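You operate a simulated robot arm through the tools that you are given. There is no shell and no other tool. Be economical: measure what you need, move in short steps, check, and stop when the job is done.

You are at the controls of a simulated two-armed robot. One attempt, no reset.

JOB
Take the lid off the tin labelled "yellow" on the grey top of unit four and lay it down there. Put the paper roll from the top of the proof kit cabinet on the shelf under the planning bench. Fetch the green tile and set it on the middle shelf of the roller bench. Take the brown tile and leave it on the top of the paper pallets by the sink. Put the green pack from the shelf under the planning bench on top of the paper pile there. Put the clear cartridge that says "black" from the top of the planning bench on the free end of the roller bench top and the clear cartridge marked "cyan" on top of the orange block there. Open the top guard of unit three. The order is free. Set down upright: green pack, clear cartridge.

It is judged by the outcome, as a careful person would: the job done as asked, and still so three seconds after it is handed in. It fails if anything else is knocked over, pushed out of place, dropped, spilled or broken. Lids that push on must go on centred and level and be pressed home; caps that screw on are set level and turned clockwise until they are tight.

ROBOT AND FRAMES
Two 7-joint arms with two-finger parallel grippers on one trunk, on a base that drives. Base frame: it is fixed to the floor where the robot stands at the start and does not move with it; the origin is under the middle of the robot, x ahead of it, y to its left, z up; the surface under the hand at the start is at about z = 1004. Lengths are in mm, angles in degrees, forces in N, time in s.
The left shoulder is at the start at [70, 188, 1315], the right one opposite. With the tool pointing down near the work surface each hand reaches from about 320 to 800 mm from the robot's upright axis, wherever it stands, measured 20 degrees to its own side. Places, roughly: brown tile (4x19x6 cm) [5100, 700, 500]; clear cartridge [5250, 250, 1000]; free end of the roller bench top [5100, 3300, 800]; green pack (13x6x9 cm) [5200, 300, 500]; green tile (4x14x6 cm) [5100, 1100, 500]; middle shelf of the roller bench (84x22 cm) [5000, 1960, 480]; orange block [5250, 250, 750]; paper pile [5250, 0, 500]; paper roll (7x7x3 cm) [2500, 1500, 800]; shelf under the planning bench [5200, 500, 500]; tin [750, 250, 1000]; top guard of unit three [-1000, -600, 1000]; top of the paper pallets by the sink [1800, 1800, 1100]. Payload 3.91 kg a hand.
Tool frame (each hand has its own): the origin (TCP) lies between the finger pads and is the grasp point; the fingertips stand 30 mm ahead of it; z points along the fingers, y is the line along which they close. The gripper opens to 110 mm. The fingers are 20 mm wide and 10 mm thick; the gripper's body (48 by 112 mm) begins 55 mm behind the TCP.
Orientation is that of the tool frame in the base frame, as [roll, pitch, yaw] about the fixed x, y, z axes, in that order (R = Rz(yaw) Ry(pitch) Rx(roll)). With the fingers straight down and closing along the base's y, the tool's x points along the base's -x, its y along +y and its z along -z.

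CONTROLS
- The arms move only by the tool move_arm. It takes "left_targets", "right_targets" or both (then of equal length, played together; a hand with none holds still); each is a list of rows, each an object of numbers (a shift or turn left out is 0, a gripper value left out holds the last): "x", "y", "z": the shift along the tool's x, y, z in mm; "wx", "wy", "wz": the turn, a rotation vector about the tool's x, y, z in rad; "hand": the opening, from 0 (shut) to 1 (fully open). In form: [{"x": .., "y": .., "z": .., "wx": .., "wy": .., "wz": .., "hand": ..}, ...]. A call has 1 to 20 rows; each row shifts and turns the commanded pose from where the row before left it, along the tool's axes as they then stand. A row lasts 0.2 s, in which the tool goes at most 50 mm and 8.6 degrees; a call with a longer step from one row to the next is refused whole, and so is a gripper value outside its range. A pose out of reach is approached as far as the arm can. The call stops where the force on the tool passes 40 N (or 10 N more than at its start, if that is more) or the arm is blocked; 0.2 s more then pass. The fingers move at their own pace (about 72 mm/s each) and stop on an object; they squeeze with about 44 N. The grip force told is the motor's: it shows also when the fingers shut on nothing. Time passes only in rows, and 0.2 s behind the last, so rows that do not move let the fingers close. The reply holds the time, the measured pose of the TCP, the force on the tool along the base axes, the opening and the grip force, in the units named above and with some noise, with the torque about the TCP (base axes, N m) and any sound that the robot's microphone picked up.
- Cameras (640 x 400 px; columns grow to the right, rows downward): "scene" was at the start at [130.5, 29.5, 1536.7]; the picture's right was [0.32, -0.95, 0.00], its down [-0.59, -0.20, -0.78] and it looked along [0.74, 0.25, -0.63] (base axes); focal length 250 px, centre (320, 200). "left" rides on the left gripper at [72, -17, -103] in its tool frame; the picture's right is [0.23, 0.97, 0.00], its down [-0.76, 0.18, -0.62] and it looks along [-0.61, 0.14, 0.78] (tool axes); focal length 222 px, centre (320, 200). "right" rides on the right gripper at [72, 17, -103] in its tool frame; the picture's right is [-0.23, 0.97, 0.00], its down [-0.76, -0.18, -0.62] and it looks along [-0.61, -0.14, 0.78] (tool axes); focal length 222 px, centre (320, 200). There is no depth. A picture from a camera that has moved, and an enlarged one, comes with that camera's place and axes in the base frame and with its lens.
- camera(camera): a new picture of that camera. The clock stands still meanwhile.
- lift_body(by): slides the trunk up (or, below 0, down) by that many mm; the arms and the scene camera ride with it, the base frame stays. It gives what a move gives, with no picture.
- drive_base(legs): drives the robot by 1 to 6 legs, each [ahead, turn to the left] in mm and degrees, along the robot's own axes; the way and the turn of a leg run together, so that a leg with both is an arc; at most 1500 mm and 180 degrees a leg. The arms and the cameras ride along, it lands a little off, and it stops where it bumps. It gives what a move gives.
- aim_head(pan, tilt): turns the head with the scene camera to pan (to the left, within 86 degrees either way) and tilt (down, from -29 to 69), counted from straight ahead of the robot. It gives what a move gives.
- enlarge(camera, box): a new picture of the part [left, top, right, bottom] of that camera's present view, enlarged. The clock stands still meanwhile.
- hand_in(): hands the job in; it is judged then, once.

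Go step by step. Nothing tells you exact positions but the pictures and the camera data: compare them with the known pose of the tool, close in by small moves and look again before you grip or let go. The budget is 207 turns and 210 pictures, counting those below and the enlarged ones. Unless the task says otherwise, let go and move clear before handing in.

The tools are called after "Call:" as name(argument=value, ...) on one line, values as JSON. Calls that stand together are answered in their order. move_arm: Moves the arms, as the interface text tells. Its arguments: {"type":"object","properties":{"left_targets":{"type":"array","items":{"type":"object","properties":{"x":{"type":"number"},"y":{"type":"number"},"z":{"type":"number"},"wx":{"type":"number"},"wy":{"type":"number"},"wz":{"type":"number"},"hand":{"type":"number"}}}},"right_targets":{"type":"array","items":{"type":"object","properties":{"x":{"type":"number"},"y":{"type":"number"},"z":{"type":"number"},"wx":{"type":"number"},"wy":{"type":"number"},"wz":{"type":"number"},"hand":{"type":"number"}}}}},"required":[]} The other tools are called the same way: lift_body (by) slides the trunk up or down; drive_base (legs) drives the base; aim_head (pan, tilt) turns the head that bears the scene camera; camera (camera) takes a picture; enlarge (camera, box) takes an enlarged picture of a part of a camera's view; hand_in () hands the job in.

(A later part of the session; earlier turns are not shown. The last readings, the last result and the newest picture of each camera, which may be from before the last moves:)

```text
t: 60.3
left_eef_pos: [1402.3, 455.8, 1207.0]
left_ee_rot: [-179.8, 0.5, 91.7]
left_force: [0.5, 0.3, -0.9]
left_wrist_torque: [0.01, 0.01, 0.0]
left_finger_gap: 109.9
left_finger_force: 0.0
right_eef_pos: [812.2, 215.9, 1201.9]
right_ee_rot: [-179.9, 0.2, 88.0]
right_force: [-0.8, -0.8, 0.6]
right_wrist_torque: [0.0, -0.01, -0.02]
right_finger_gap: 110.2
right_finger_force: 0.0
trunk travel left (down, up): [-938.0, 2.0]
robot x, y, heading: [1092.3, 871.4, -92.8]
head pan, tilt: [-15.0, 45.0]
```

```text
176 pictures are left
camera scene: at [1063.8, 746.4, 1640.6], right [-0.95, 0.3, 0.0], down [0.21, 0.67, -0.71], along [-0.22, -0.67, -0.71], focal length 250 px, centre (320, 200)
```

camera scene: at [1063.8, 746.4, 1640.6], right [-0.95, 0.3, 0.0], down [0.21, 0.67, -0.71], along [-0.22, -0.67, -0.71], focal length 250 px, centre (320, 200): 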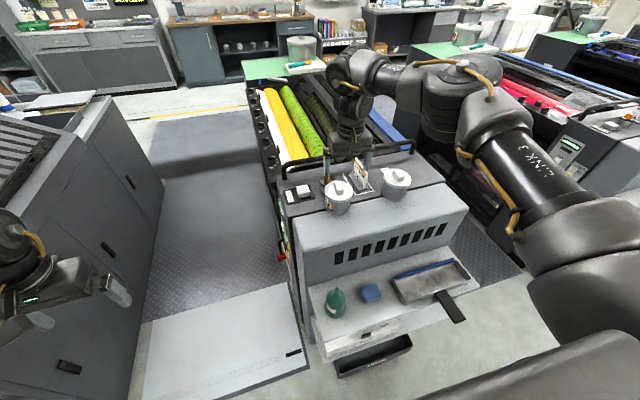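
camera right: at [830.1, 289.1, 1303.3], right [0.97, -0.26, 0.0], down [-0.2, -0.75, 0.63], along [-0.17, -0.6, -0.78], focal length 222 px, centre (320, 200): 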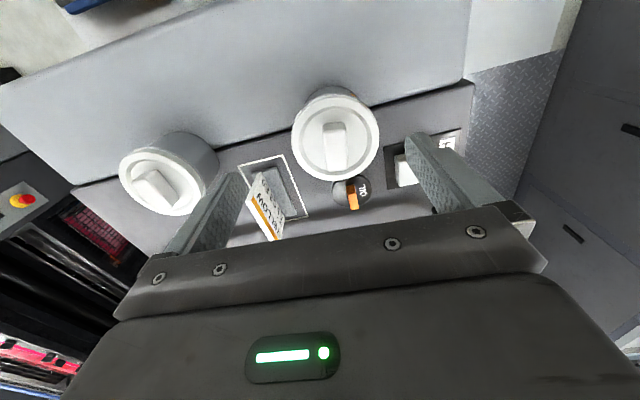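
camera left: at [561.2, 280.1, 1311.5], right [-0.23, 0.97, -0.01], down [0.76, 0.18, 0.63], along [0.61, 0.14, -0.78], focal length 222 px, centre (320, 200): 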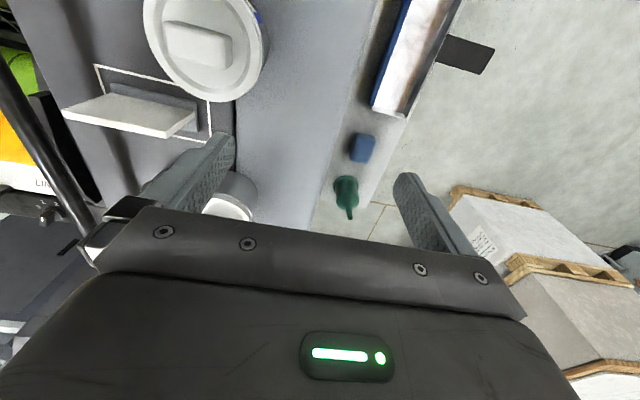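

Tin knob at ~[817,188]; I'll move over it and down to z≈1135, then check.

Call:
move_arm(right_targets=[{"x": -28, "y": 6}, {"z": 35}, {"z": 32}])

Call:
camera(camera="right")

Call:
enlarge(camera="scene", box=[270, 140, 430, 240])

```text
t: 61.1
left_eef_pos: [1398.3, 455.0, 1209.5]
left_ee_rot: [180.0, 0.5, 91.7]
left_force: [-0.1, -0.2, 0.4]
left_wrist_torque: [-0.04, -0.01, 0.0]
left_finger_gap: 109.8
left_finger_force: 0.1
right_eef_pos: [813.5, 187.3, 1132.8]
right_ee_rot: [-180.0, 0.2, 87.9]
right_force: [0.5, -0.4, -1.4]
right_wrist_torque: [-0.05, 0.04, 0.01]
right_finger_gap: 110.0
right_finger_force: 0.1
trunk travel left (down, up): [-938.0, 2.0]
robot x, y, heading: [1089.6, 870.1, -92.8]
head pan, tilt: [-15.0, 45.0]
```

```text
175 pictures are left
camera right: at [832.1, 260.0, 1234.8], right [0.96, -0.26, 0.0], down [-0.21, -0.75, 0.63], along [-0.16, -0.6, -0.78], focal length 222 px, centre (320, 200)
```

right: 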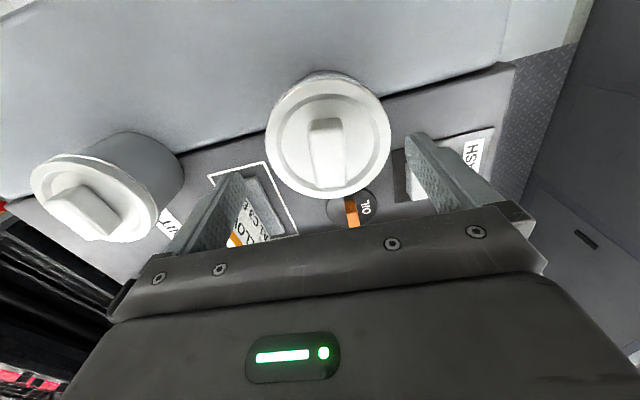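

```text
4.00 times, centred on (350, 190) of scene
camera zoom: at [1057.4, 745.9, 1640.5], right [-0.95, 0.31, 0.0], down [0.22, 0.67, -0.71], along [-0.21, -0.67, -0.71], focal length 1000 px, centre (200, 240)
```

zoom: 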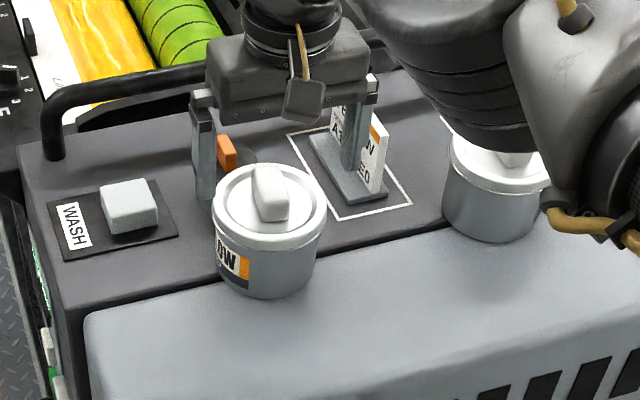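

Alignment is close (x off by ~5). I'll shift and lower 22 mm and look again.

Call:
move_arm(right_targets=[{"y": 4}, {"z": 22}])

Call:
camera(camera="right")

Call:
enlarge(camera="scene", box=[300, 150, 380, 220])

```text
t: 61.7
left_eef_pos: [1400.1, 454.9, 1208.3]
left_ee_rot: [-179.9, 0.5, 91.6]
left_force: [-1.0, 0.3, 0.3]
left_wrist_torque: [0.03, -0.01, -0.02]
left_finger_gap: 110.4
left_finger_force: 0.0
right_eef_pos: [820.8, 184.9, 1111.1]
right_ee_rot: [180.0, 0.1, 87.8]
right_force: [-0.4, -0.5, 0.4]
right_wrist_torque: [-0.01, -0.02, 0.0]
right_finger_gap: 110.1
right_finger_force: 0.1
trunk travel left (down, up): [-938.0, 2.0]
robot x, y, heading: [1086.4, 873.3, -92.7]
head pan, tilt: [-15.0, 45.0]
```

```text
173 pictures are left
camera right: at [837.6, 258.2, 1212.7], right [0.96, -0.26, 0.0], down [-0.21, -0.75, 0.63], along [-0.17, -0.6, -0.78], focal length 222 px, centre (320, 200)
```

right: 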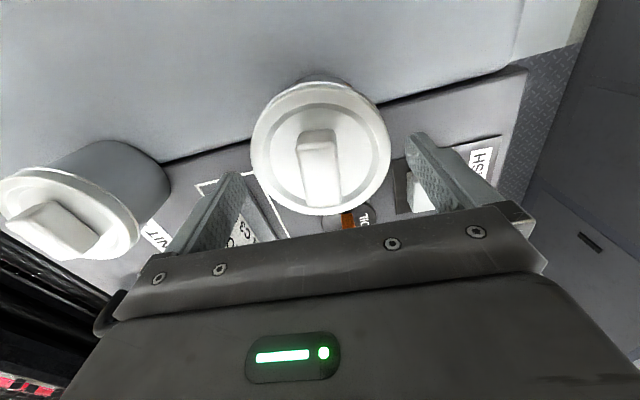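

```text
5.71 times, centred on (340, 185) of scene
camera zoom: at [1059.6, 745.2, 1640.4], right [-0.95, 0.3, 0.0], down [0.22, 0.67, -0.71], along [-0.21, -0.67, -0.71], focal length 1429 px, centre (206, 286)
```

zoom: 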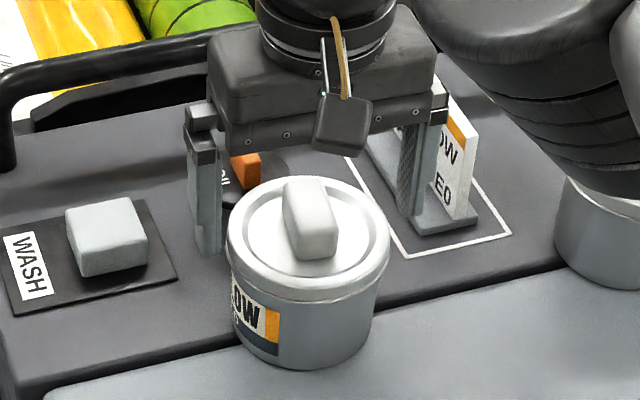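

Alignment looks fine in x and within a few mm in y (knob is ~50 long there). I'll narrow the fingers to ~55 mm and descend a bit to straddle the knob.

Call:
move_arm(right_targets=[{"hand": 0.5}, {"hand": 0.5}, {"z": 6}, {"z": 6}])

Call:
enlarge(camera="right", box=[220, 60, 440, 220])

Call:
enlarge(camera="scene", box=[310, 160, 370, 210])

```text
t: 62.7
left_eef_pos: [1403.2, 458.9, 1210.0]
left_ee_rot: [-179.7, 0.7, 91.8]
left_force: [-0.8, -0.4, -0.1]
left_wrist_torque: [0.0, -0.01, 0.01]
left_finger_gap: 110.2
left_finger_force: 0.0
right_eef_pos: [822.6, 183.9, 1109.6]
right_ee_rot: [-180.0, 1.2, 87.9]
right_force: [7.5, 12.8, 26.5]
right_wrist_torque: [0.64, -0.16, -0.13]
right_finger_gap: 55.2
right_finger_force: 0.0
trunk travel left (down, up): [-938.0, 2.0]
robot x, y, heading: [1093.0, 870.7, -92.9]
head pan, tilt: [-15.0, 45.0]
stopped in row 4 (right hand): the force on the tool passed its limit at 43 N (the readings are from after the stop); the commanded pose is now the measured one
```

```text
2.50 times, centred on (330, 140) of right
camera zoom: at [839.3, 258.7, 1211.5], right [0.96, -0.27, 0.01], down [-0.21, -0.74, 0.64], along [-0.17, -0.62, -0.77], focal length 555 px, centre (295, 350)
```

zoom: 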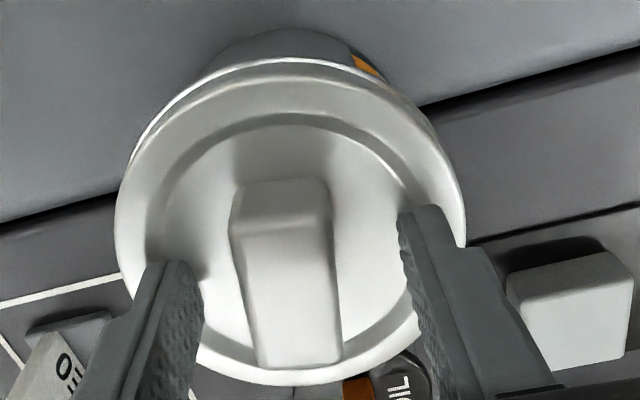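

```text
8.00 times, centred on (340, 185) of scene
camera zoom: at [1063.2, 750.8, 1641.1], right [-0.95, 0.3, 0.0], down [0.21, 0.67, -0.71], along [-0.22, -0.68, -0.7], focal length 2001 px, centre (160, 320)
```

zoom: 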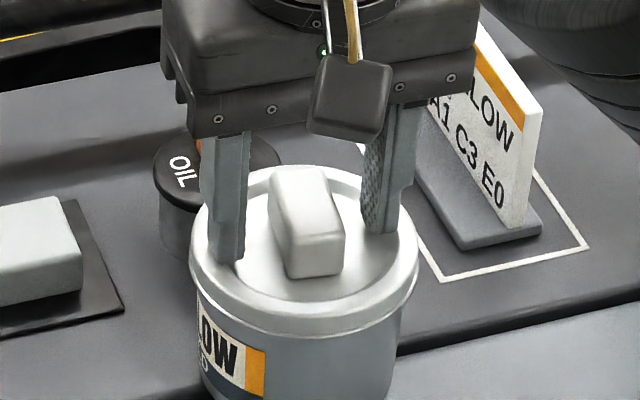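

The tips rest on the lid, straddling the knob. Raise 3 mm and close on it.

Call:
move_arm(right_targets=[{"z": -3}, {"hand": 0}, {"hand": 0}, {"hand": 0}, {"hand": 0}])

Call:
enlarge(camera="scene", box=[310, 160, 370, 210])

```text
t: 63.9
left_eef_pos: [1402.9, 457.4, 1208.7]
left_ee_rot: [-179.8, 0.6, 91.7]
left_force: [-0.1, -0.6, -1.1]
left_wrist_torque: [0.05, 0.0, -0.01]
left_finger_gap: 109.8
left_finger_force: 0.1
right_eef_pos: [819.1, 183.3, 1110.1]
right_ee_rot: [-179.9, 1.0, 87.8]
right_force: [0.7, -1.0, 17.8]
right_wrist_torque: [-0.25, -0.04, -0.42]
right_finger_gap: 23.9
right_finger_force: 44.0
trunk travel left (down, up): [-938.0, 2.0]
robot x, y, heading: [1091.0, 872.3, -92.7]
head pan, tilt: [-15.0, 45.0]
```

```text
8.00 times, centred on (340, 185) of scene
camera zoom: at [1062.8, 748.9, 1640.9], right [-0.95, 0.3, 0.0], down [0.21, 0.67, -0.71], along [-0.22, -0.67, -0.71], focal length 2001 px, centre (160, 320)
```

zoom: 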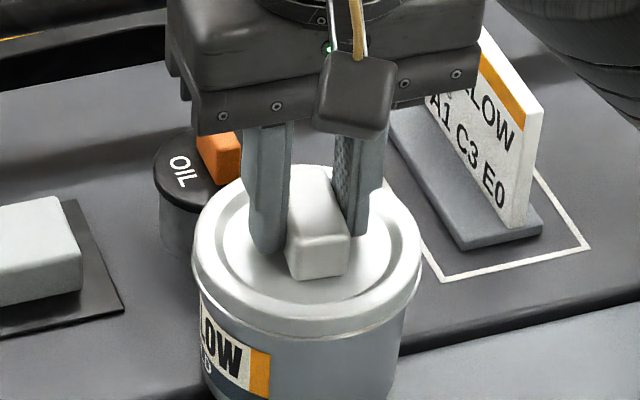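

Gripped (24 mm). Pull up gently and watch whether the tin stays.

Call:
move_arm(right_targets=[{"z": -4}, {"z": -4}, {"z": -5}, {"z": -5}])

Call:
enlarge(camera="scene", box=[300, 155, 380, 225])

```text
t: 64.9
left_eef_pos: [1402.1, 455.2, 1207.8]
left_ee_rot: [-179.9, 0.5, 91.6]
left_force: [0.2, 0.5, 0.1]
left_wrist_torque: [0.03, -0.01, 0.04]
left_finger_gap: 110.1
left_finger_force: 0.0
right_eef_pos: [817.4, 181.6, 1125.1]
right_ee_rot: [-179.9, 0.8, 87.8]
right_force: [0.2, -0.5, -0.4]
right_wrist_torque: [0.0, -0.01, -0.07]
right_finger_gap: 23.0
right_finger_force: 44.1
trunk travel left (down, up): [-938.0, 2.0]
robot x, y, heading: [1089.5, 874.0, -92.7]
head pan, tilt: [-15.0, 45.0]
heard: snap
```

```text
5.71 times, centred on (340, 190) of scene
camera zoom: at [1061.5, 745.6, 1640.4], right [-0.95, 0.3, 0.0], down [0.21, 0.67, -0.71], along [-0.22, -0.67, -0.71], focal length 1429 px, centre (206, 257)
```

zoom: 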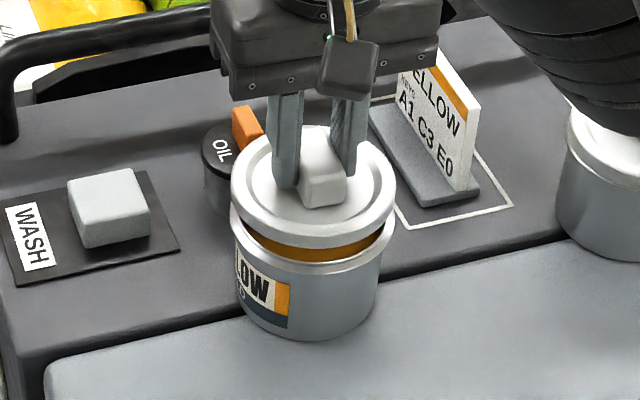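

The lid came off with a snap, tin still standing. I'll raise it, move it to the free light-grey strip near [712,262], and lower to just above the surface.

Call:
move_arm(right_targets=[{"z": -20}, {"z": -20}, {"y": -35, "x": 27}, {"y": -35, "x": 27}, {"y": -35, "x": 27}, {"z": 30}, {"z": 30}])

Call:
enlarge(camera="scene", box=[290, 140, 450, 240])

Call:
camera(camera="right")

```text
t: 66.5
left_eef_pos: [1399.2, 454.7, 1210.5]
left_ee_rot: [-180.0, 0.5, 91.7]
left_force: [0.4, -0.3, 0.4]
left_wrist_torque: [0.0, -0.03, 0.02]
left_finger_gap: 110.0
left_finger_force: 0.1
right_eef_pos: [714.0, 265.6, 1103.6]
right_ee_rot: [-180.0, 0.8, 87.8]
right_force: [-1.2, 0.0, -0.5]
right_wrist_torque: [0.0, 0.0, -0.06]
right_finger_gap: 23.0
right_finger_force: 43.4
trunk travel left (down, up): [-938.0, 2.0]
robot x, y, heading: [1087.3, 868.2, -92.5]
head pan, tilt: [-15.0, 45.0]
```

```text
4.00 times, centred on (370, 190) of scene
camera zoom: at [1059.2, 744.1, 1640.4], right [-0.95, 0.3, 0.0], down [0.22, 0.67, -0.71], along [-0.21, -0.67, -0.71], focal length 1000 px, centre (120, 240)
```

zoom: 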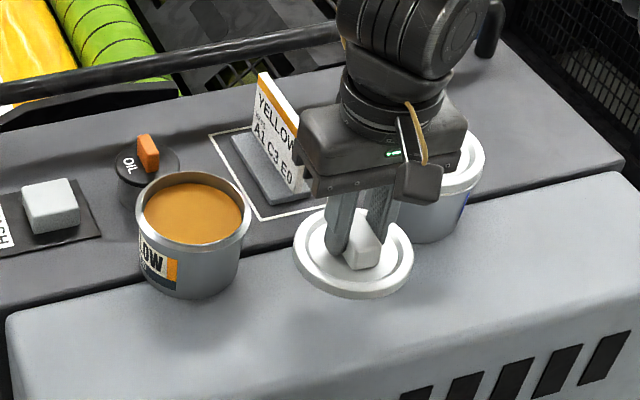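

```text
166 pictures are left
camera right: at [731.3, 340.5, 1205.1], right [0.96, -0.26, 0.0], down [-0.21, -0.74, 0.64], along [-0.17, -0.61, -0.77], focal length 222 px, centre (320, 200)
```

right: 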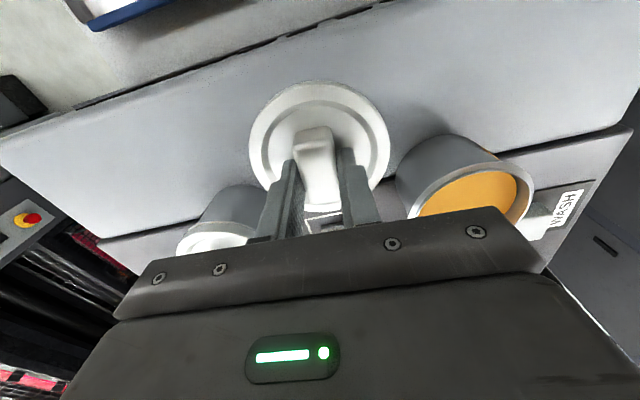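

Position is clear. Lower 42 mm, then in small steps until contact.

Call:
move_arm(right_targets=[{"z": 21}, {"z": 21}, {"z": 3}, {"z": 3}, {"z": 3}, {"z": 3}, {"z": 3}])

Call:
enlarge(camera="scene", box=[290, 140, 450, 240])

```text
t: 68.1
left_eef_pos: [1401.5, 455.7, 1207.8]
left_ee_rot: [-179.8, 0.4, 91.7]
left_force: [-0.1, -0.3, 0.4]
left_wrist_torque: [0.01, -0.03, 0.01]
left_finger_gap: 110.0
left_finger_force: 0.0
right_eef_pos: [715.7, 265.3, 1048.7]
right_ee_rot: [-179.9, 0.9, 87.8]
right_force: [0.6, 0.3, -0.5]
right_wrist_torque: [0.01, -0.01, -0.02]
right_finger_gap: 22.7
right_finger_force: 44.1
trunk travel left (down, up): [-938.0, 2.0]
robot x, y, heading: [1091.0, 873.2, -92.7]
head pan, tilt: [-15.0, 45.0]
```

```text
4.00 times, centred on (370, 190) of scene
camera zoom: at [1061.4, 746.0, 1640.5], right [-0.95, 0.3, 0.0], down [0.22, 0.67, -0.71], along [-0.22, -0.67, -0.71], focal length 1000 px, centre (120, 240)
```

zoom: 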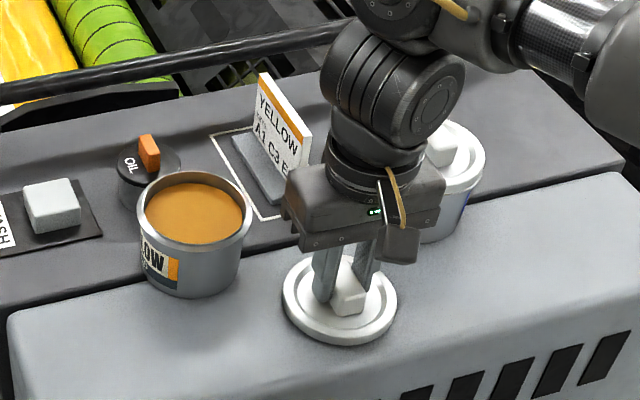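

Continue down in small steps to contact.

Call:
move_arm(right_targets=[{"z": 3}, {"z": 3}, {"z": 2}, {"z": 2}, {"z": 2}, {"z": 2}])

Call:
enlarge(camera="scene", box=[290, 140, 450, 240])

```text
t: 69.5
left_eef_pos: [1403.6, 459.3, 1209.5]
left_ee_rot: [-179.7, 0.7, 91.8]
left_force: [-0.7, -0.4, -0.2]
left_wrist_torque: [0.03, -0.01, -0.01]
left_finger_gap: 110.1
left_finger_force: 0.1
right_eef_pos: [718.0, 265.4, 1038.9]
right_ee_rot: [-179.7, 1.5, 87.7]
right_force: [-8.3, -5.2, 38.0]
right_wrist_torque: [0.26, 0.25, 0.09]
right_finger_gap: 22.8
right_finger_force: 44.0
trunk travel left (down, up): [-938.0, 2.0]
robot x, y, heading: [1092.9, 872.6, -92.5]
head pan, tilt: [-15.0, 45.0]
```

```text
4.00 times, centred on (370, 190) of scene
camera zoom: at [1063.1, 750.1, 1641.5], right [-0.95, 0.3, 0.0], down [0.21, 0.67, -0.71], along [-0.22, -0.68, -0.71], focal length 1000 px, centre (120, 240)
```

zoom: 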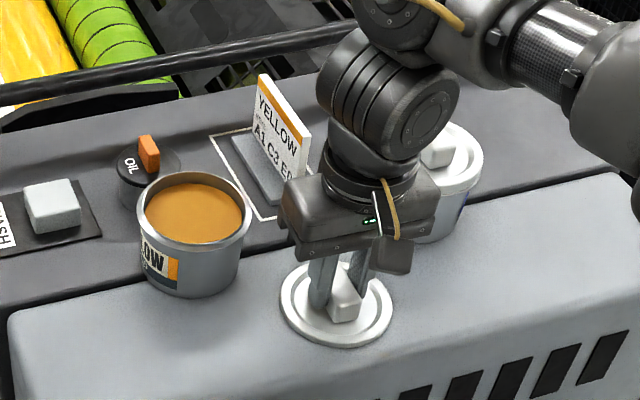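

The lid rests on the top. Ease off, open, and raise clear.

Call:
move_arm(right_targets=[{"z": -4}, {"hand": 0.5}, {"hand": 0.5}, {"hand": 0.5}, {"z": -40}, {"z": -40}, {"z": -40}, {"z": -40}])

Call:
enlarge(camera="scene", box=[290, 140, 450, 240])

```text
t: 71.3
left_eef_pos: [1401.7, 456.4, 1207.7]
left_ee_rot: [-179.9, 0.4, 91.7]
left_force: [-0.8, -0.4, -0.8]
left_wrist_torque: [-0.07, -0.03, -0.01]
left_finger_gap: 110.3
left_finger_force: 0.0
right_eef_pos: [715.8, 268.4, 1197.8]
right_ee_rot: [-179.9, 0.8, 87.8]
right_force: [1.0, 0.4, 0.1]
right_wrist_torque: [-0.01, 0.01, -0.05]
right_finger_gap: 54.6
right_finger_force: 0.0
trunk travel left (down, up): [-938.0, 2.0]
robot x, y, heading: [1092.7, 872.2, -92.9]
head pan, tilt: [-15.0, 45.0]
```

```text
4.00 times, centred on (370, 190) of scene
camera zoom: at [1061.5, 746.5, 1640.4], right [-0.95, 0.3, 0.0], down [0.22, 0.67, -0.71], along [-0.22, -0.67, -0.71], focal length 1000 px, centre (120, 240)
```

zoom: 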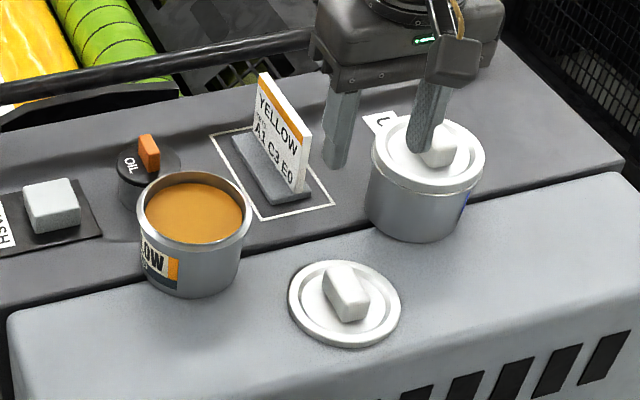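

The lid is down flat. Next I'll go have a look at unit three's guard: retract the right hand, back off, and drive along the aisle.

Call:
move_arm(right_targets=[{"x": 45}, {"x": 45}, {"x": 45}, {"x": 45}, {"x": 45}])

Call:
drive_base(legs=[[-110, 0], [0, -90], [1100, 0], [0, 60]])

Call:
aim_head(pan=0, tilt=25)

Call:
camera(camera="scene")

```text
t: 72.5
left_eef_pos: [1401.2, 457.7, 1209.6]
left_ee_rot: [-179.9, 0.6, 91.6]
left_force: [-0.4, 0.4, 0.2]
left_wrist_torque: [-0.01, 0.01, -0.01]
left_finger_gap: 109.9
left_finger_force: 0.1
right_eef_pos: [722.2, 495.0, 1191.9]
right_ee_rot: [180.0, 1.1, 87.9]
right_force: [-0.2, 0.2, -0.2]
right_wrist_torque: [-0.03, 0.01, -0.02]
right_finger_gap: 55.0
right_finger_force: 0.1
trunk travel left (down, up): [-938.0, 2.0]
robot x, y, heading: [1088.5, 876.0, -92.7]
head pan, tilt: [-15.0, 45.0]
```

```text
t: 85.4
left_eef_pos: [50.9, 484.7, 1209.1]
left_ee_rot: [-179.9, 0.4, 63.1]
left_force: [-0.6, -0.3, 1.2]
left_wrist_torque: [0.01, 0.0, -0.04]
left_finger_gap: 109.8
left_finger_force: 0.1
right_eef_pos: [-528.4, 840.5, 1193.1]
right_ee_rot: [179.9, 1.0, 59.4]
right_force: [1.2, -0.2, -0.4]
right_wrist_torque: [0.01, 0.02, 0.0]
right_finger_gap: 54.9
right_finger_force: 0.2
trunk travel left (down, up): [-938.0, 2.0]
robot x, y, heading: [-24.0, 1001.6, -121.0]
head pan, tilt: [-15.0, 45.0]
```

```text
t: 86.2
left_eef_pos: [50.8, 484.6, 1208.0]
left_ee_rot: [-179.9, 0.5, 63.3]
left_force: [0.1, -0.4, 0.3]
left_wrist_torque: [0.01, -0.04, 0.0]
left_finger_gap: 110.3
left_finger_force: 0.0
right_eef_pos: [-527.0, 840.0, 1192.6]
right_ee_rot: [-179.9, 1.0, 59.3]
right_force: [-0.2, 0.3, 0.2]
right_wrist_torque: [0.0, 0.01, -0.03]
right_finger_gap: 54.9
right_finger_force: 0.0
trunk travel left (down, up): [-938.0, 2.0]
robot x, y, heading: [-25.4, 1002.9, -121.3]
head pan, tilt: [0.0, 25.0]
```

```text
162 pictures are left
camera scene: at [-99.3, 879.5, 1671.0], right [-0.85, 0.52, 0.0], down [0.22, 0.36, -0.91], along [-0.47, -0.77, -0.42], focal length 250 px, centre (320, 200)
```

scene: 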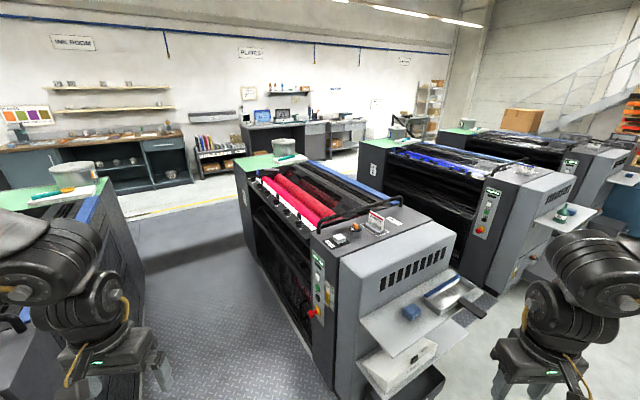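

I see unit three with pink rollers; enlarge to find its top guard.

Call:
enlarge(camera="scene", box=[230, 130, 430, 260])

Call:
enlarge(camera="scene", box=[350, 110, 550, 240])

```text
3.08 times, centred on (330, 195) of scene
camera zoom: at [-99.3, 879.5, 1671.0], right [-0.85, 0.52, 0.0], down [0.22, 0.36, -0.91], along [-0.47, -0.77, -0.42], focal length 770 px, centre (289, 215)
```

zoom: 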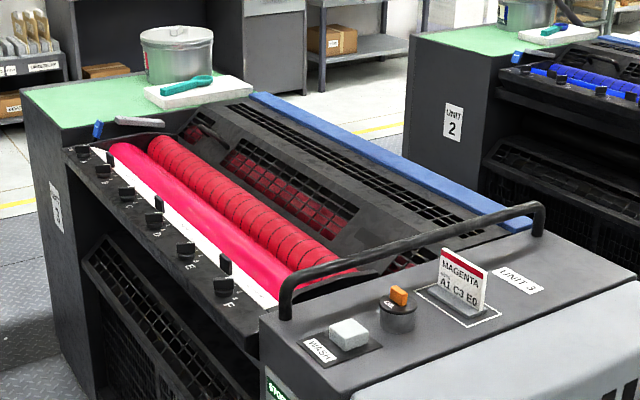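

```text
3.08 times, centred on (450, 175) of scene
camera zoom: at [-99.3, 879.5, 1671.0], right [-0.85, 0.52, 0.0], down [0.22, 0.36, -0.91], along [-0.47, -0.77, -0.42], focal length 770 px, centre (-80, 277)
```

zoom: 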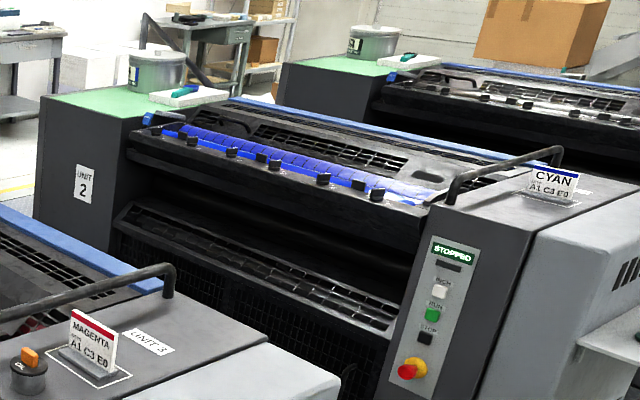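

The guard is probably the black mesh panel over unit three's rollers. I'll drive into the gap between units three and four for a close look.

Call:
drive_base(legs=[[0, 31], [1300, 0]])

Call:
aim_head(pan=-65, tilt=35)

Call:
camera(camera="scene")

```text
t: 94.3
left_eef_pos: [311.6, -704.1, 1207.9]
left_ee_rot: [-179.8, 0.6, 94.9]
left_force: [-0.1, 0.9, 0.4]
left_wrist_torque: [0.02, -0.05, 0.04]
left_finger_gap: 110.0
left_finger_force: 0.0
right_eef_pos: [-367.1, -705.0, 1193.4]
right_ee_rot: [-179.9, 1.0, 90.9]
right_force: [-0.2, 0.3, -0.7]
right_wrist_torque: [-0.05, 0.01, 0.0]
right_finger_gap: 55.1
right_finger_force: 0.2
trunk travel left (down, up): [-938.0, 2.0]
robot x, y, heading: [-22.9, -303.5, -89.4]
head pan, tilt: [0.0, 25.0]
```

```text
t: 95.7
left_eef_pos: [311.0, -705.6, 1207.8]
left_ee_rot: [-180.0, 0.5, 94.8]
left_force: [-0.5, 0.6, 0.1]
left_wrist_torque: [0.0, 0.01, 0.01]
left_finger_gap: 110.1
left_finger_force: 0.0
right_eef_pos: [-368.1, -704.6, 1191.7]
right_ee_rot: [-179.9, 1.1, 91.0]
right_force: [0.0, -0.7, 0.0]
right_wrist_torque: [-0.02, 0.01, 0.0]
right_finger_gap: 54.8
right_finger_force: 0.0
trunk travel left (down, up): [-938.0, 2.0]
robot x, y, heading: [-20.3, -306.7, -89.6]
head pan, tilt: [-65.0, 35.0]
```

```text
159 pictures are left
camera scene: at [-102.3, -391.7, 1655.3], right [-0.43, 0.9, 0.0], down [0.52, 0.25, -0.82], along [-0.74, -0.35, -0.57], focal length 250 px, centre (320, 200)
```

scene: 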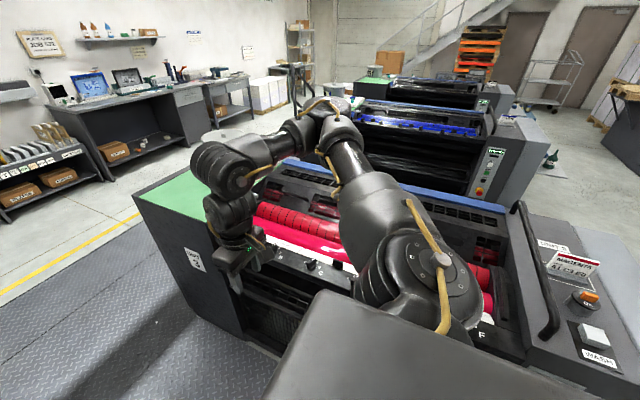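

The right arm hides the panel. I'll turn to face unit three squarely.

Call:
drive_base(legs=[[0, -90]])

Call:
aim_head(pan=10, tilt=35)

Call:
camera(camera="scene")

```text
t: 99.8
left_eef_pos: [-411.5, -649.6, 1206.8]
left_ee_rot: [-179.9, 0.5, 6.3]
left_force: [-0.2, -0.3, -0.4]
left_wrist_torque: [0.02, 0.03, 0.02]
left_finger_gap: 110.3
left_finger_force: 0.1
right_eef_pos: [-429.9, 29.1, 1192.5]
right_ee_rot: [-180.0, 1.0, 2.4]
right_force: [0.1, -0.9, 0.9]
right_wrist_torque: [0.0, 0.01, 0.0]
right_finger_gap: 55.0
right_finger_force: 0.1
trunk travel left (down, up): [-938.0, 2.0]
robot x, y, heading: [-20.3, -306.8, -178.2]
head pan, tilt: [-65.0, 35.0]
```

```text
t: 101.3
left_eef_pos: [-412.3, -648.8, 1209.2]
left_ee_rot: [-179.8, 0.5, 6.3]
left_force: [-0.9, -0.4, 1.2]
left_wrist_torque: [0.01, 0.01, 0.04]
left_finger_gap: 109.8
left_finger_force: 0.0
right_eef_pos: [-430.3, 28.5, 1192.1]
right_ee_rot: [-180.0, 1.1, 2.4]
right_force: [0.7, 0.3, -0.3]
right_wrist_torque: [-0.05, -0.02, 0.01]
right_finger_gap: 55.0
right_finger_force: 0.1
trunk travel left (down, up): [-938.0, 2.0]
robot x, y, heading: [-22.2, -305.9, -178.3]
head pan, tilt: [10.0, 35.0]
```

```text
158 pictures are left
camera scene: at [-159.5, -323.1, 1655.3], right [-0.2, 0.98, 0.0], down [0.56, 0.12, -0.82], along [-0.8, -0.17, -0.57], focal length 250 px, centre (320, 200)
```

scene: 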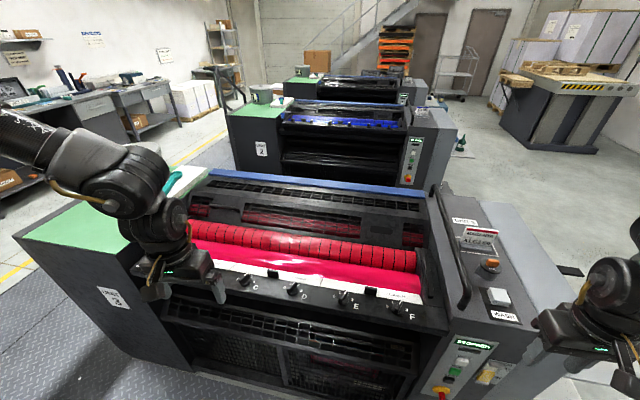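

Call:
enlarge(camera="scene", box=[180, 150, 460, 325])

Call:
enlarge(camera="scene", box=[180, 155, 330, 245])

```text
2.29 times, centred on (320, 238) of scene
camera zoom: at [-159.5, -323.1, 1655.3], right [-0.2, 0.98, 0.0], down [0.56, 0.12, -0.82], along [-0.8, -0.17, -0.57], focal length 572 px, centre (320, 114)
```

zoom: 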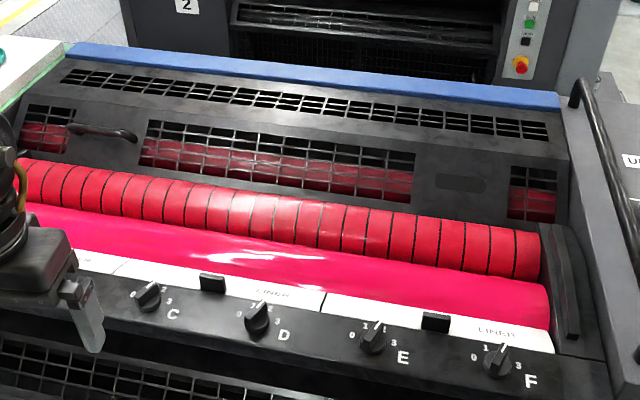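

```text
4.27 times, centred on (255, 200) of scene
camera zoom: at [-159.5, -323.1, 1655.3], right [-0.2, 0.98, 0.0], down [0.56, 0.12, -0.82], along [-0.8, -0.17, -0.57], focal length 1067 px, centre (597, 200)
```

zoom: 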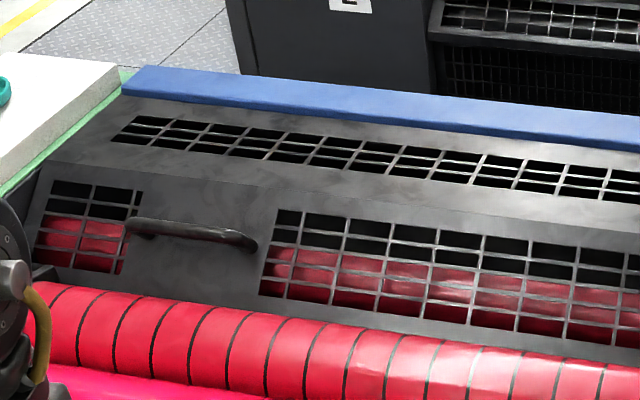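

The guard is the sloped black mesh panel with a D-handle near its far (left) end, handle around [-910,-895,~1020]. I'll bring the left hand's camera closer to see hinge and handle.

Call:
move_arm(left_targets=[{"x": -40, "y": 15}, {"x": -40, "y": 15}, {"x": -40, "y": 15}, {"x": -40, "y": 15}])

Call:
camera(camera="left")

Call:
enlarge(camera="scene", box=[300, 155, 450, 265])

```text
t: 102.3
left_eef_pos: [-568.9, -724.7, 1208.4]
left_ee_rot: [-179.8, 0.4, 6.3]
left_force: [0.0, 0.4, 0.1]
left_wrist_torque: [0.01, -0.02, 0.0]
left_finger_gap: 109.9
left_finger_force: 0.2
right_eef_pos: [-432.4, 28.6, 1193.6]
right_ee_rot: [-179.9, 0.9, 2.4]
right_force: [-0.8, -0.5, 0.2]
right_wrist_torque: [0.03, -0.04, 0.02]
right_finger_gap: 55.1
right_finger_force: 0.1
trunk travel left (down, up): [-938.0, 2.0]
robot x, y, heading: [-21.9, -306.6, -178.4]
head pan, tilt: [10.0, 35.0]
```

```text
155 pictures are left
camera left: at [-497.8, -699.7, 1311.5], right [0.33, -0.94, -0.01], down [-0.73, -0.26, 0.63], along [-0.59, -0.2, -0.78], focal length 222 px, centre (320, 200)
```

left: 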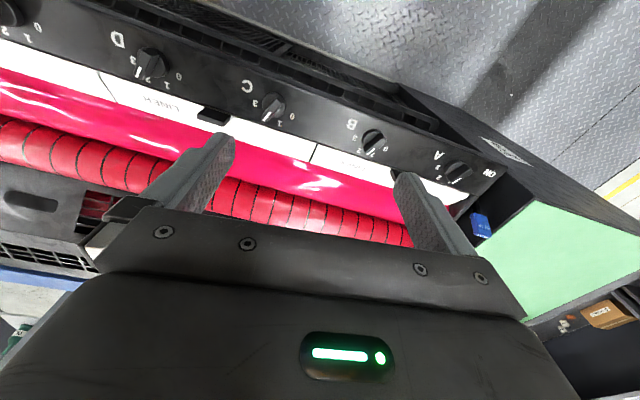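

```text
3.64 times, centred on (375, 210) of scene
camera zoom: at [-161.7, -323.5, 1655.1], right [-0.2, 0.98, 0.0], down [0.56, 0.12, -0.82], along [-0.8, -0.17, -0.57], focal length 909 px, centre (120, 164)
```

zoom: 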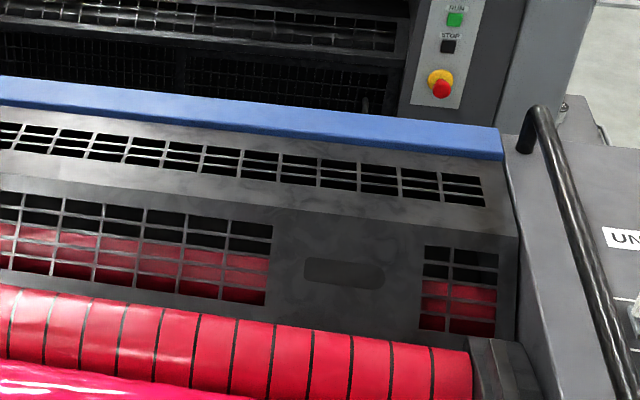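

The guard is a folded mesh cover; the slope is ~45° with the handle near [-910,-890,1030] on its lower part. I'll reposition the base further along the gap so the right arm faces the handle.

Call:
move_arm(left_targets=[{"x": 40}, {"x": 40}, {"x": 40}, {"x": 40}])

Call:
drive_base(legs=[[0, 88], [790, 0], [0, -90], [50, 0]])

Call:
camera(camera="scene")

```text
t: 103.3
left_eef_pos: [-403.4, -709.5, 1210.4]
left_ee_rot: [-179.8, 0.6, 6.3]
left_force: [0.3, -1.3, -0.9]
left_wrist_torque: [0.02, 0.01, 0.0]
left_finger_gap: 110.0
left_finger_force: 0.0
right_eef_pos: [-427.4, 29.2, 1194.2]
right_ee_rot: [-179.8, 1.2, 2.4]
right_force: [0.5, -0.6, 0.1]
right_wrist_torque: [0.0, -0.02, -0.02]
right_finger_gap: 54.8
right_finger_force: 0.2
trunk travel left (down, up): [-938.0, 2.0]
robot x, y, heading: [-22.5, -305.2, -178.0]
head pan, tilt: [10.0, 35.0]
```

```text
t: 116.0
left_eef_pos: [-429.4, -1512.3, 1214.2]
left_ee_rot: [-179.8, 1.1, 3.9]
left_force: [0.3, 0.2, 0.0]
left_wrist_torque: [-0.01, 0.05, -0.01]
left_finger_gap: 109.9
left_finger_force: 0.0
right_eef_pos: [-423.2, -772.1, 1197.9]
right_ee_rot: [-179.8, 1.6, -0.1]
right_force: [0.3, 0.0, -0.3]
right_wrist_torque: [0.02, 0.04, -0.03]
right_finger_gap: 54.9
right_finger_force: 0.1
trunk travel left (down, up): [-938.0, 2.0]
robot x, y, heading: [-36.4, -1122.0, 179.5]
head pan, tilt: [10.0, 35.0]
```

```text
153 pictures are left
camera scene: at [-166.1, -1136.1, 1656.4], right [-0.16, 0.99, 0.0], down [0.56, 0.09, -0.82], along [-0.81, -0.13, -0.57], focal length 250 px, centre (320, 200)
```

scene: 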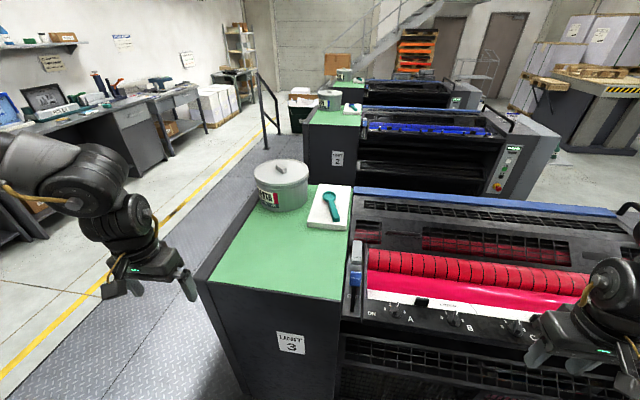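

The handle should be near (400,235). Zoom in.

Call:
enlarge(camera="scene", box=[340, 190, 460, 280])

Call:
camera(camera="right")

```text
4.44 times, centred on (400, 235) of scene
camera zoom: at [-166.1, -1136.1, 1656.4], right [-0.16, 0.99, 0.0], down [0.56, 0.09, -0.82], along [-0.81, -0.13, -0.57], focal length 1112 px, centre (-36, 44)
```

zoom: 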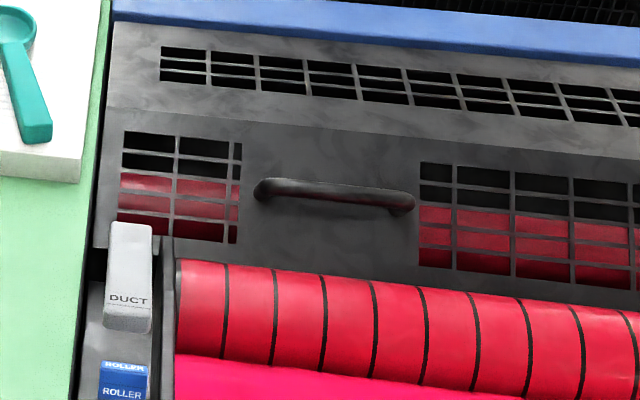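

```text
151 pictures are left
camera right: at [-350.0, -788.7, 1297.6], right [-0.23, -0.97, 0.01], down [-0.74, 0.18, 0.64], along [-0.63, 0.14, -0.76], focal length 222 px, centre (320, 200)
```

right: 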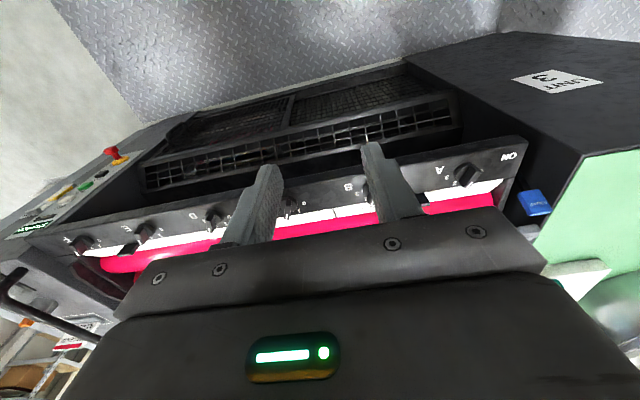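

Handle is at about [-935,-925,998], panel slope ~40°. I'll edge forward 60 mm and turn the right hand so it closes across the bar and points along the panel normal.

Call:
drive_base(legs=[[60, 0]])

Call:
move_arm(right_targets=[{"wz": -0.143, "hand": 0.6}, {"wz": -0.143}, {"wz": -0.143}, {"wz": -0.143}, {"wz": -0.143}, {"wz": -0.143}, {"wz": -0.143}, {"wz": -0.143}, {"wz": -0.143}, {"wz": -0.143}, {"wz": -0.143}, {"wx": 0.14}, {"wx": 0.14}, {"wx": 0.14}, {"wx": 0.14}, {"wx": 0.14}])

Call:
camera(camera="right")

Call:
camera(camera="scene")

```text
t: 116.9
left_eef_pos: [-481.7, -1511.1, 1215.2]
left_ee_rot: [-179.6, 1.3, 3.8]
left_force: [-0.9, 0.2, 0.7]
left_wrist_torque: [-0.04, -0.01, 0.02]
left_finger_gap: 110.0
left_finger_force: 0.1
right_eef_pos: [-474.3, -770.8, 1198.9]
right_ee_rot: [180.0, 2.0, -0.1]
right_force: [0.2, 0.4, 0.5]
right_wrist_torque: [-0.03, -0.01, 0.0]
right_finger_gap: 54.9
right_finger_force: 0.0
trunk travel left (down, up): [-938.0, 2.0]
robot x, y, heading: [-98.6, -1123.5, 179.4]
head pan, tilt: [10.0, 35.0]
```

```text
t: 120.3
left_eef_pos: [-491.2, -1507.3, 1214.3]
left_ee_rot: [-179.9, 1.1, 3.7]
left_force: [-0.5, 0.7, -0.2]
left_wrist_torque: [-0.03, -0.02, 0.03]
left_finger_gap: 109.8
left_finger_force: 0.0
right_eef_pos: [-519.5, -772.4, 1181.1]
right_ee_rot: [-148.6, 0.8, 92.3]
right_force: [-0.1, 0.7, -0.3]
right_wrist_torque: [0.03, 0.01, 0.0]
right_finger_gap: 66.0
right_finger_force: 0.0
right hand out of reach, approached as far as the arm can: row 13, 14, 15, 16
trunk travel left (down, up): [-938.0, 2.0]
robot x, y, heading: [-98.8, -1121.5, 179.3]
head pan, tilt: [10.0, 35.0]
```

```text
150 pictures are left
camera right: at [-455.2, -694.3, 1258.8], right [0.84, -0.2, -0.51], down [0.2, -0.75, 0.63], along [-0.5, -0.63, -0.59], focal length 222 px, centre (320, 200)
```

right: 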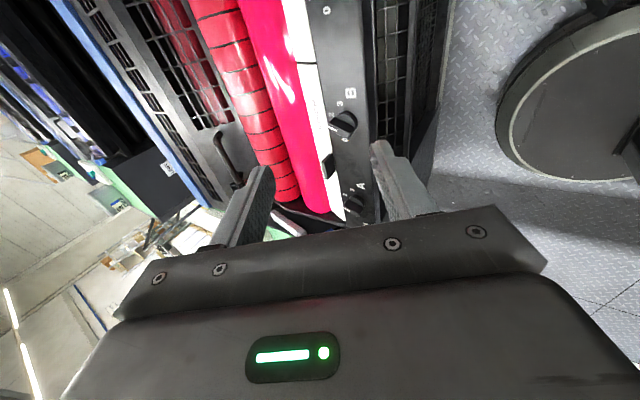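

```text
149 pictures are left
camera scene: at [-234.9, -1131.3, 1655.6], right [-0.16, 0.99, 0.0], down [0.57, 0.09, -0.82], along [-0.81, -0.13, -0.57], focal length 250 px, centre (320, 200)
```

scene: 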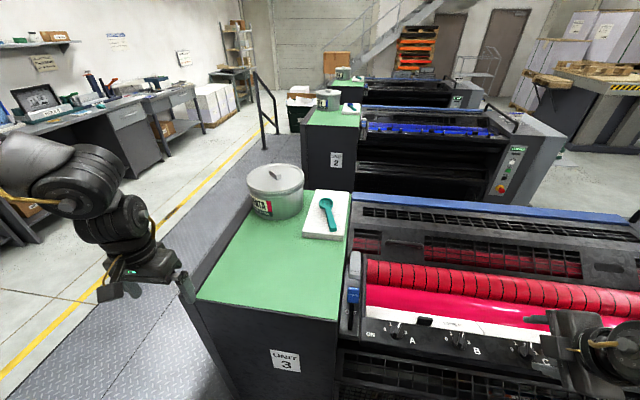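

Now move the right hand over toward the handle horizontally, then lower the trunk.

Call:
move_arm(right_targets=[{"x": -17, "y": -34.6, "z": 21}, {"x": -17, "y": -34.6, "z": 21}, {"x": -17, "y": -34.6, "z": 21}, {"x": -17, "y": -34.6, "z": 21}, {"x": -17, "y": -34.6, "z": 21}, {"x": -17, "y": -34.6, "z": 21}, {"x": -17, "y": -34.6, "z": 21}, {"x": -17, "y": -34.6, "z": 21}, {"wx": 0.08}, {"wx": 0.08}])

Call:
camera(camera="right")

Call:
camera(camera="scene")

```text
t: 122.5
left_eef_pos: [-491.7, -1508.0, 1213.7]
left_ee_rot: [-179.8, 1.0, 3.7]
left_force: [0.2, -0.5, 0.3]
left_wrist_torque: [-0.05, 0.01, -0.02]
left_finger_gap: 110.0
left_finger_force: 0.0
right_eef_pos: [-838.6, -920.6, 1183.0]
right_ee_rot: [-139.4, 0.7, 92.1]
right_force: [-0.2, 0.2, 0.2]
right_wrist_torque: [-0.04, 0.0, -0.02]
right_finger_gap: 65.7
right_finger_force: 0.1
trunk travel left (down, up): [-938.0, 2.0]
robot x, y, heading: [-99.7, -1121.2, 179.5]
head pan, tilt: [10.0, 35.0]
```

```text
148 pictures are left
camera right: at [-763.9, -843.6, 1249.3], right [0.75, -0.21, -0.63], down [0.3, -0.74, 0.6], along [-0.59, -0.64, -0.49], focal length 222 px, centre (320, 200)
```

right: 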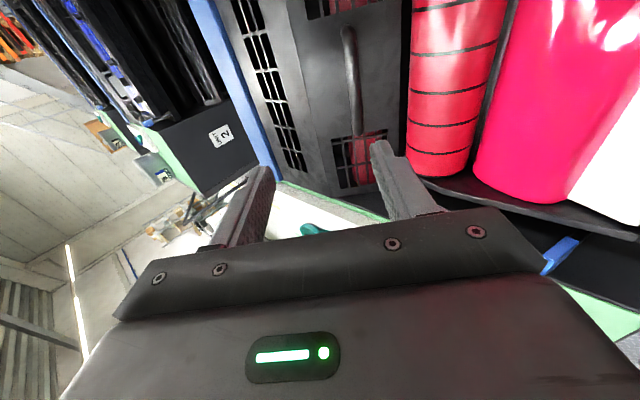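

```text
147 pictures are left
camera scene: at [-235.6, -1131.8, 1655.5], right [-0.16, 0.99, 0.0], down [0.57, 0.09, -0.82], along [-0.81, -0.13, -0.57], focal length 250 px, centre (320, 200)
```

scene: 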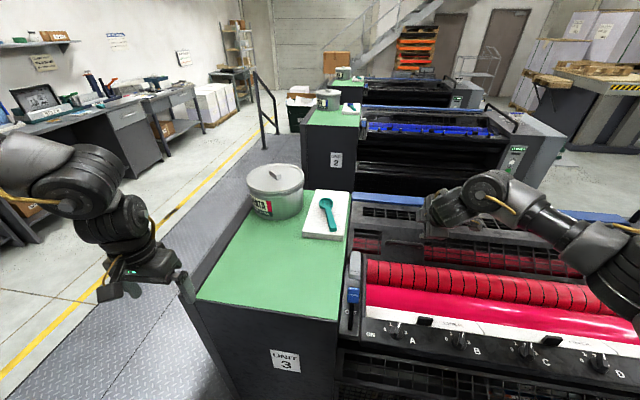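

Reach is fine. Lower the trunk 110 mm and look again.

Call:
lift_body(by=-110)

Call:
camera(camera="right")

Call:
enlarge(camera="scene", box=[340, 160, 500, 270])

```text
t: 123.9
left_eef_pos: [-491.8, -1510.6, 1103.2]
left_ee_rot: [-179.7, 0.9, 3.8]
left_force: [-0.5, -0.4, -0.2]
left_wrist_torque: [-0.04, 0.02, -0.01]
left_finger_gap: 110.2
left_finger_force: 0.1
right_eef_pos: [-840.0, -923.5, 1072.6]
right_ee_rot: [-139.4, 0.5, 92.2]
right_force: [-0.3, 0.1, 0.0]
right_wrist_torque: [0.02, -0.03, 0.05]
right_finger_gap: 66.0
right_finger_force: 0.0
trunk travel left (down, up): [-828.0, 112.0]
robot x, y, heading: [-99.6, -1120.3, 179.4]
head pan, tilt: [10.0, 35.0]
```

```text
146 pictures are left
camera right: at [-764.8, -846.5, 1139.5], right [0.75, -0.21, -0.63], down [0.3, -0.74, 0.6], along [-0.59, -0.63, -0.5], focal length 222 px, centre (320, 200)
```

right: 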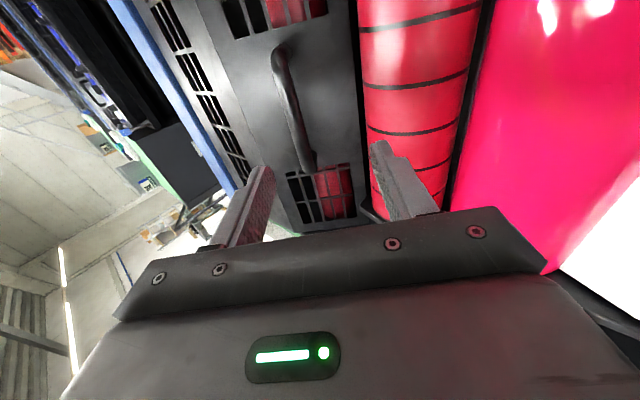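

```text
3.64 times, centred on (420, 215) of scene
camera zoom: at [-236.8, -1135.3, 1545.4], right [-0.16, 0.99, 0.0], down [0.57, 0.09, -0.82], along [-0.81, -0.13, -0.57], focal length 909 px, centre (-44, 146)
```

zoom: 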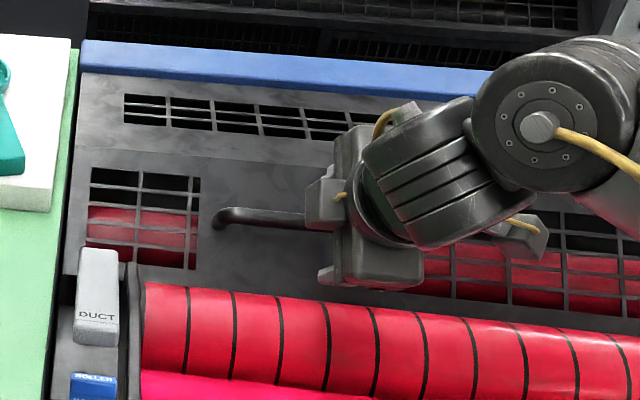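

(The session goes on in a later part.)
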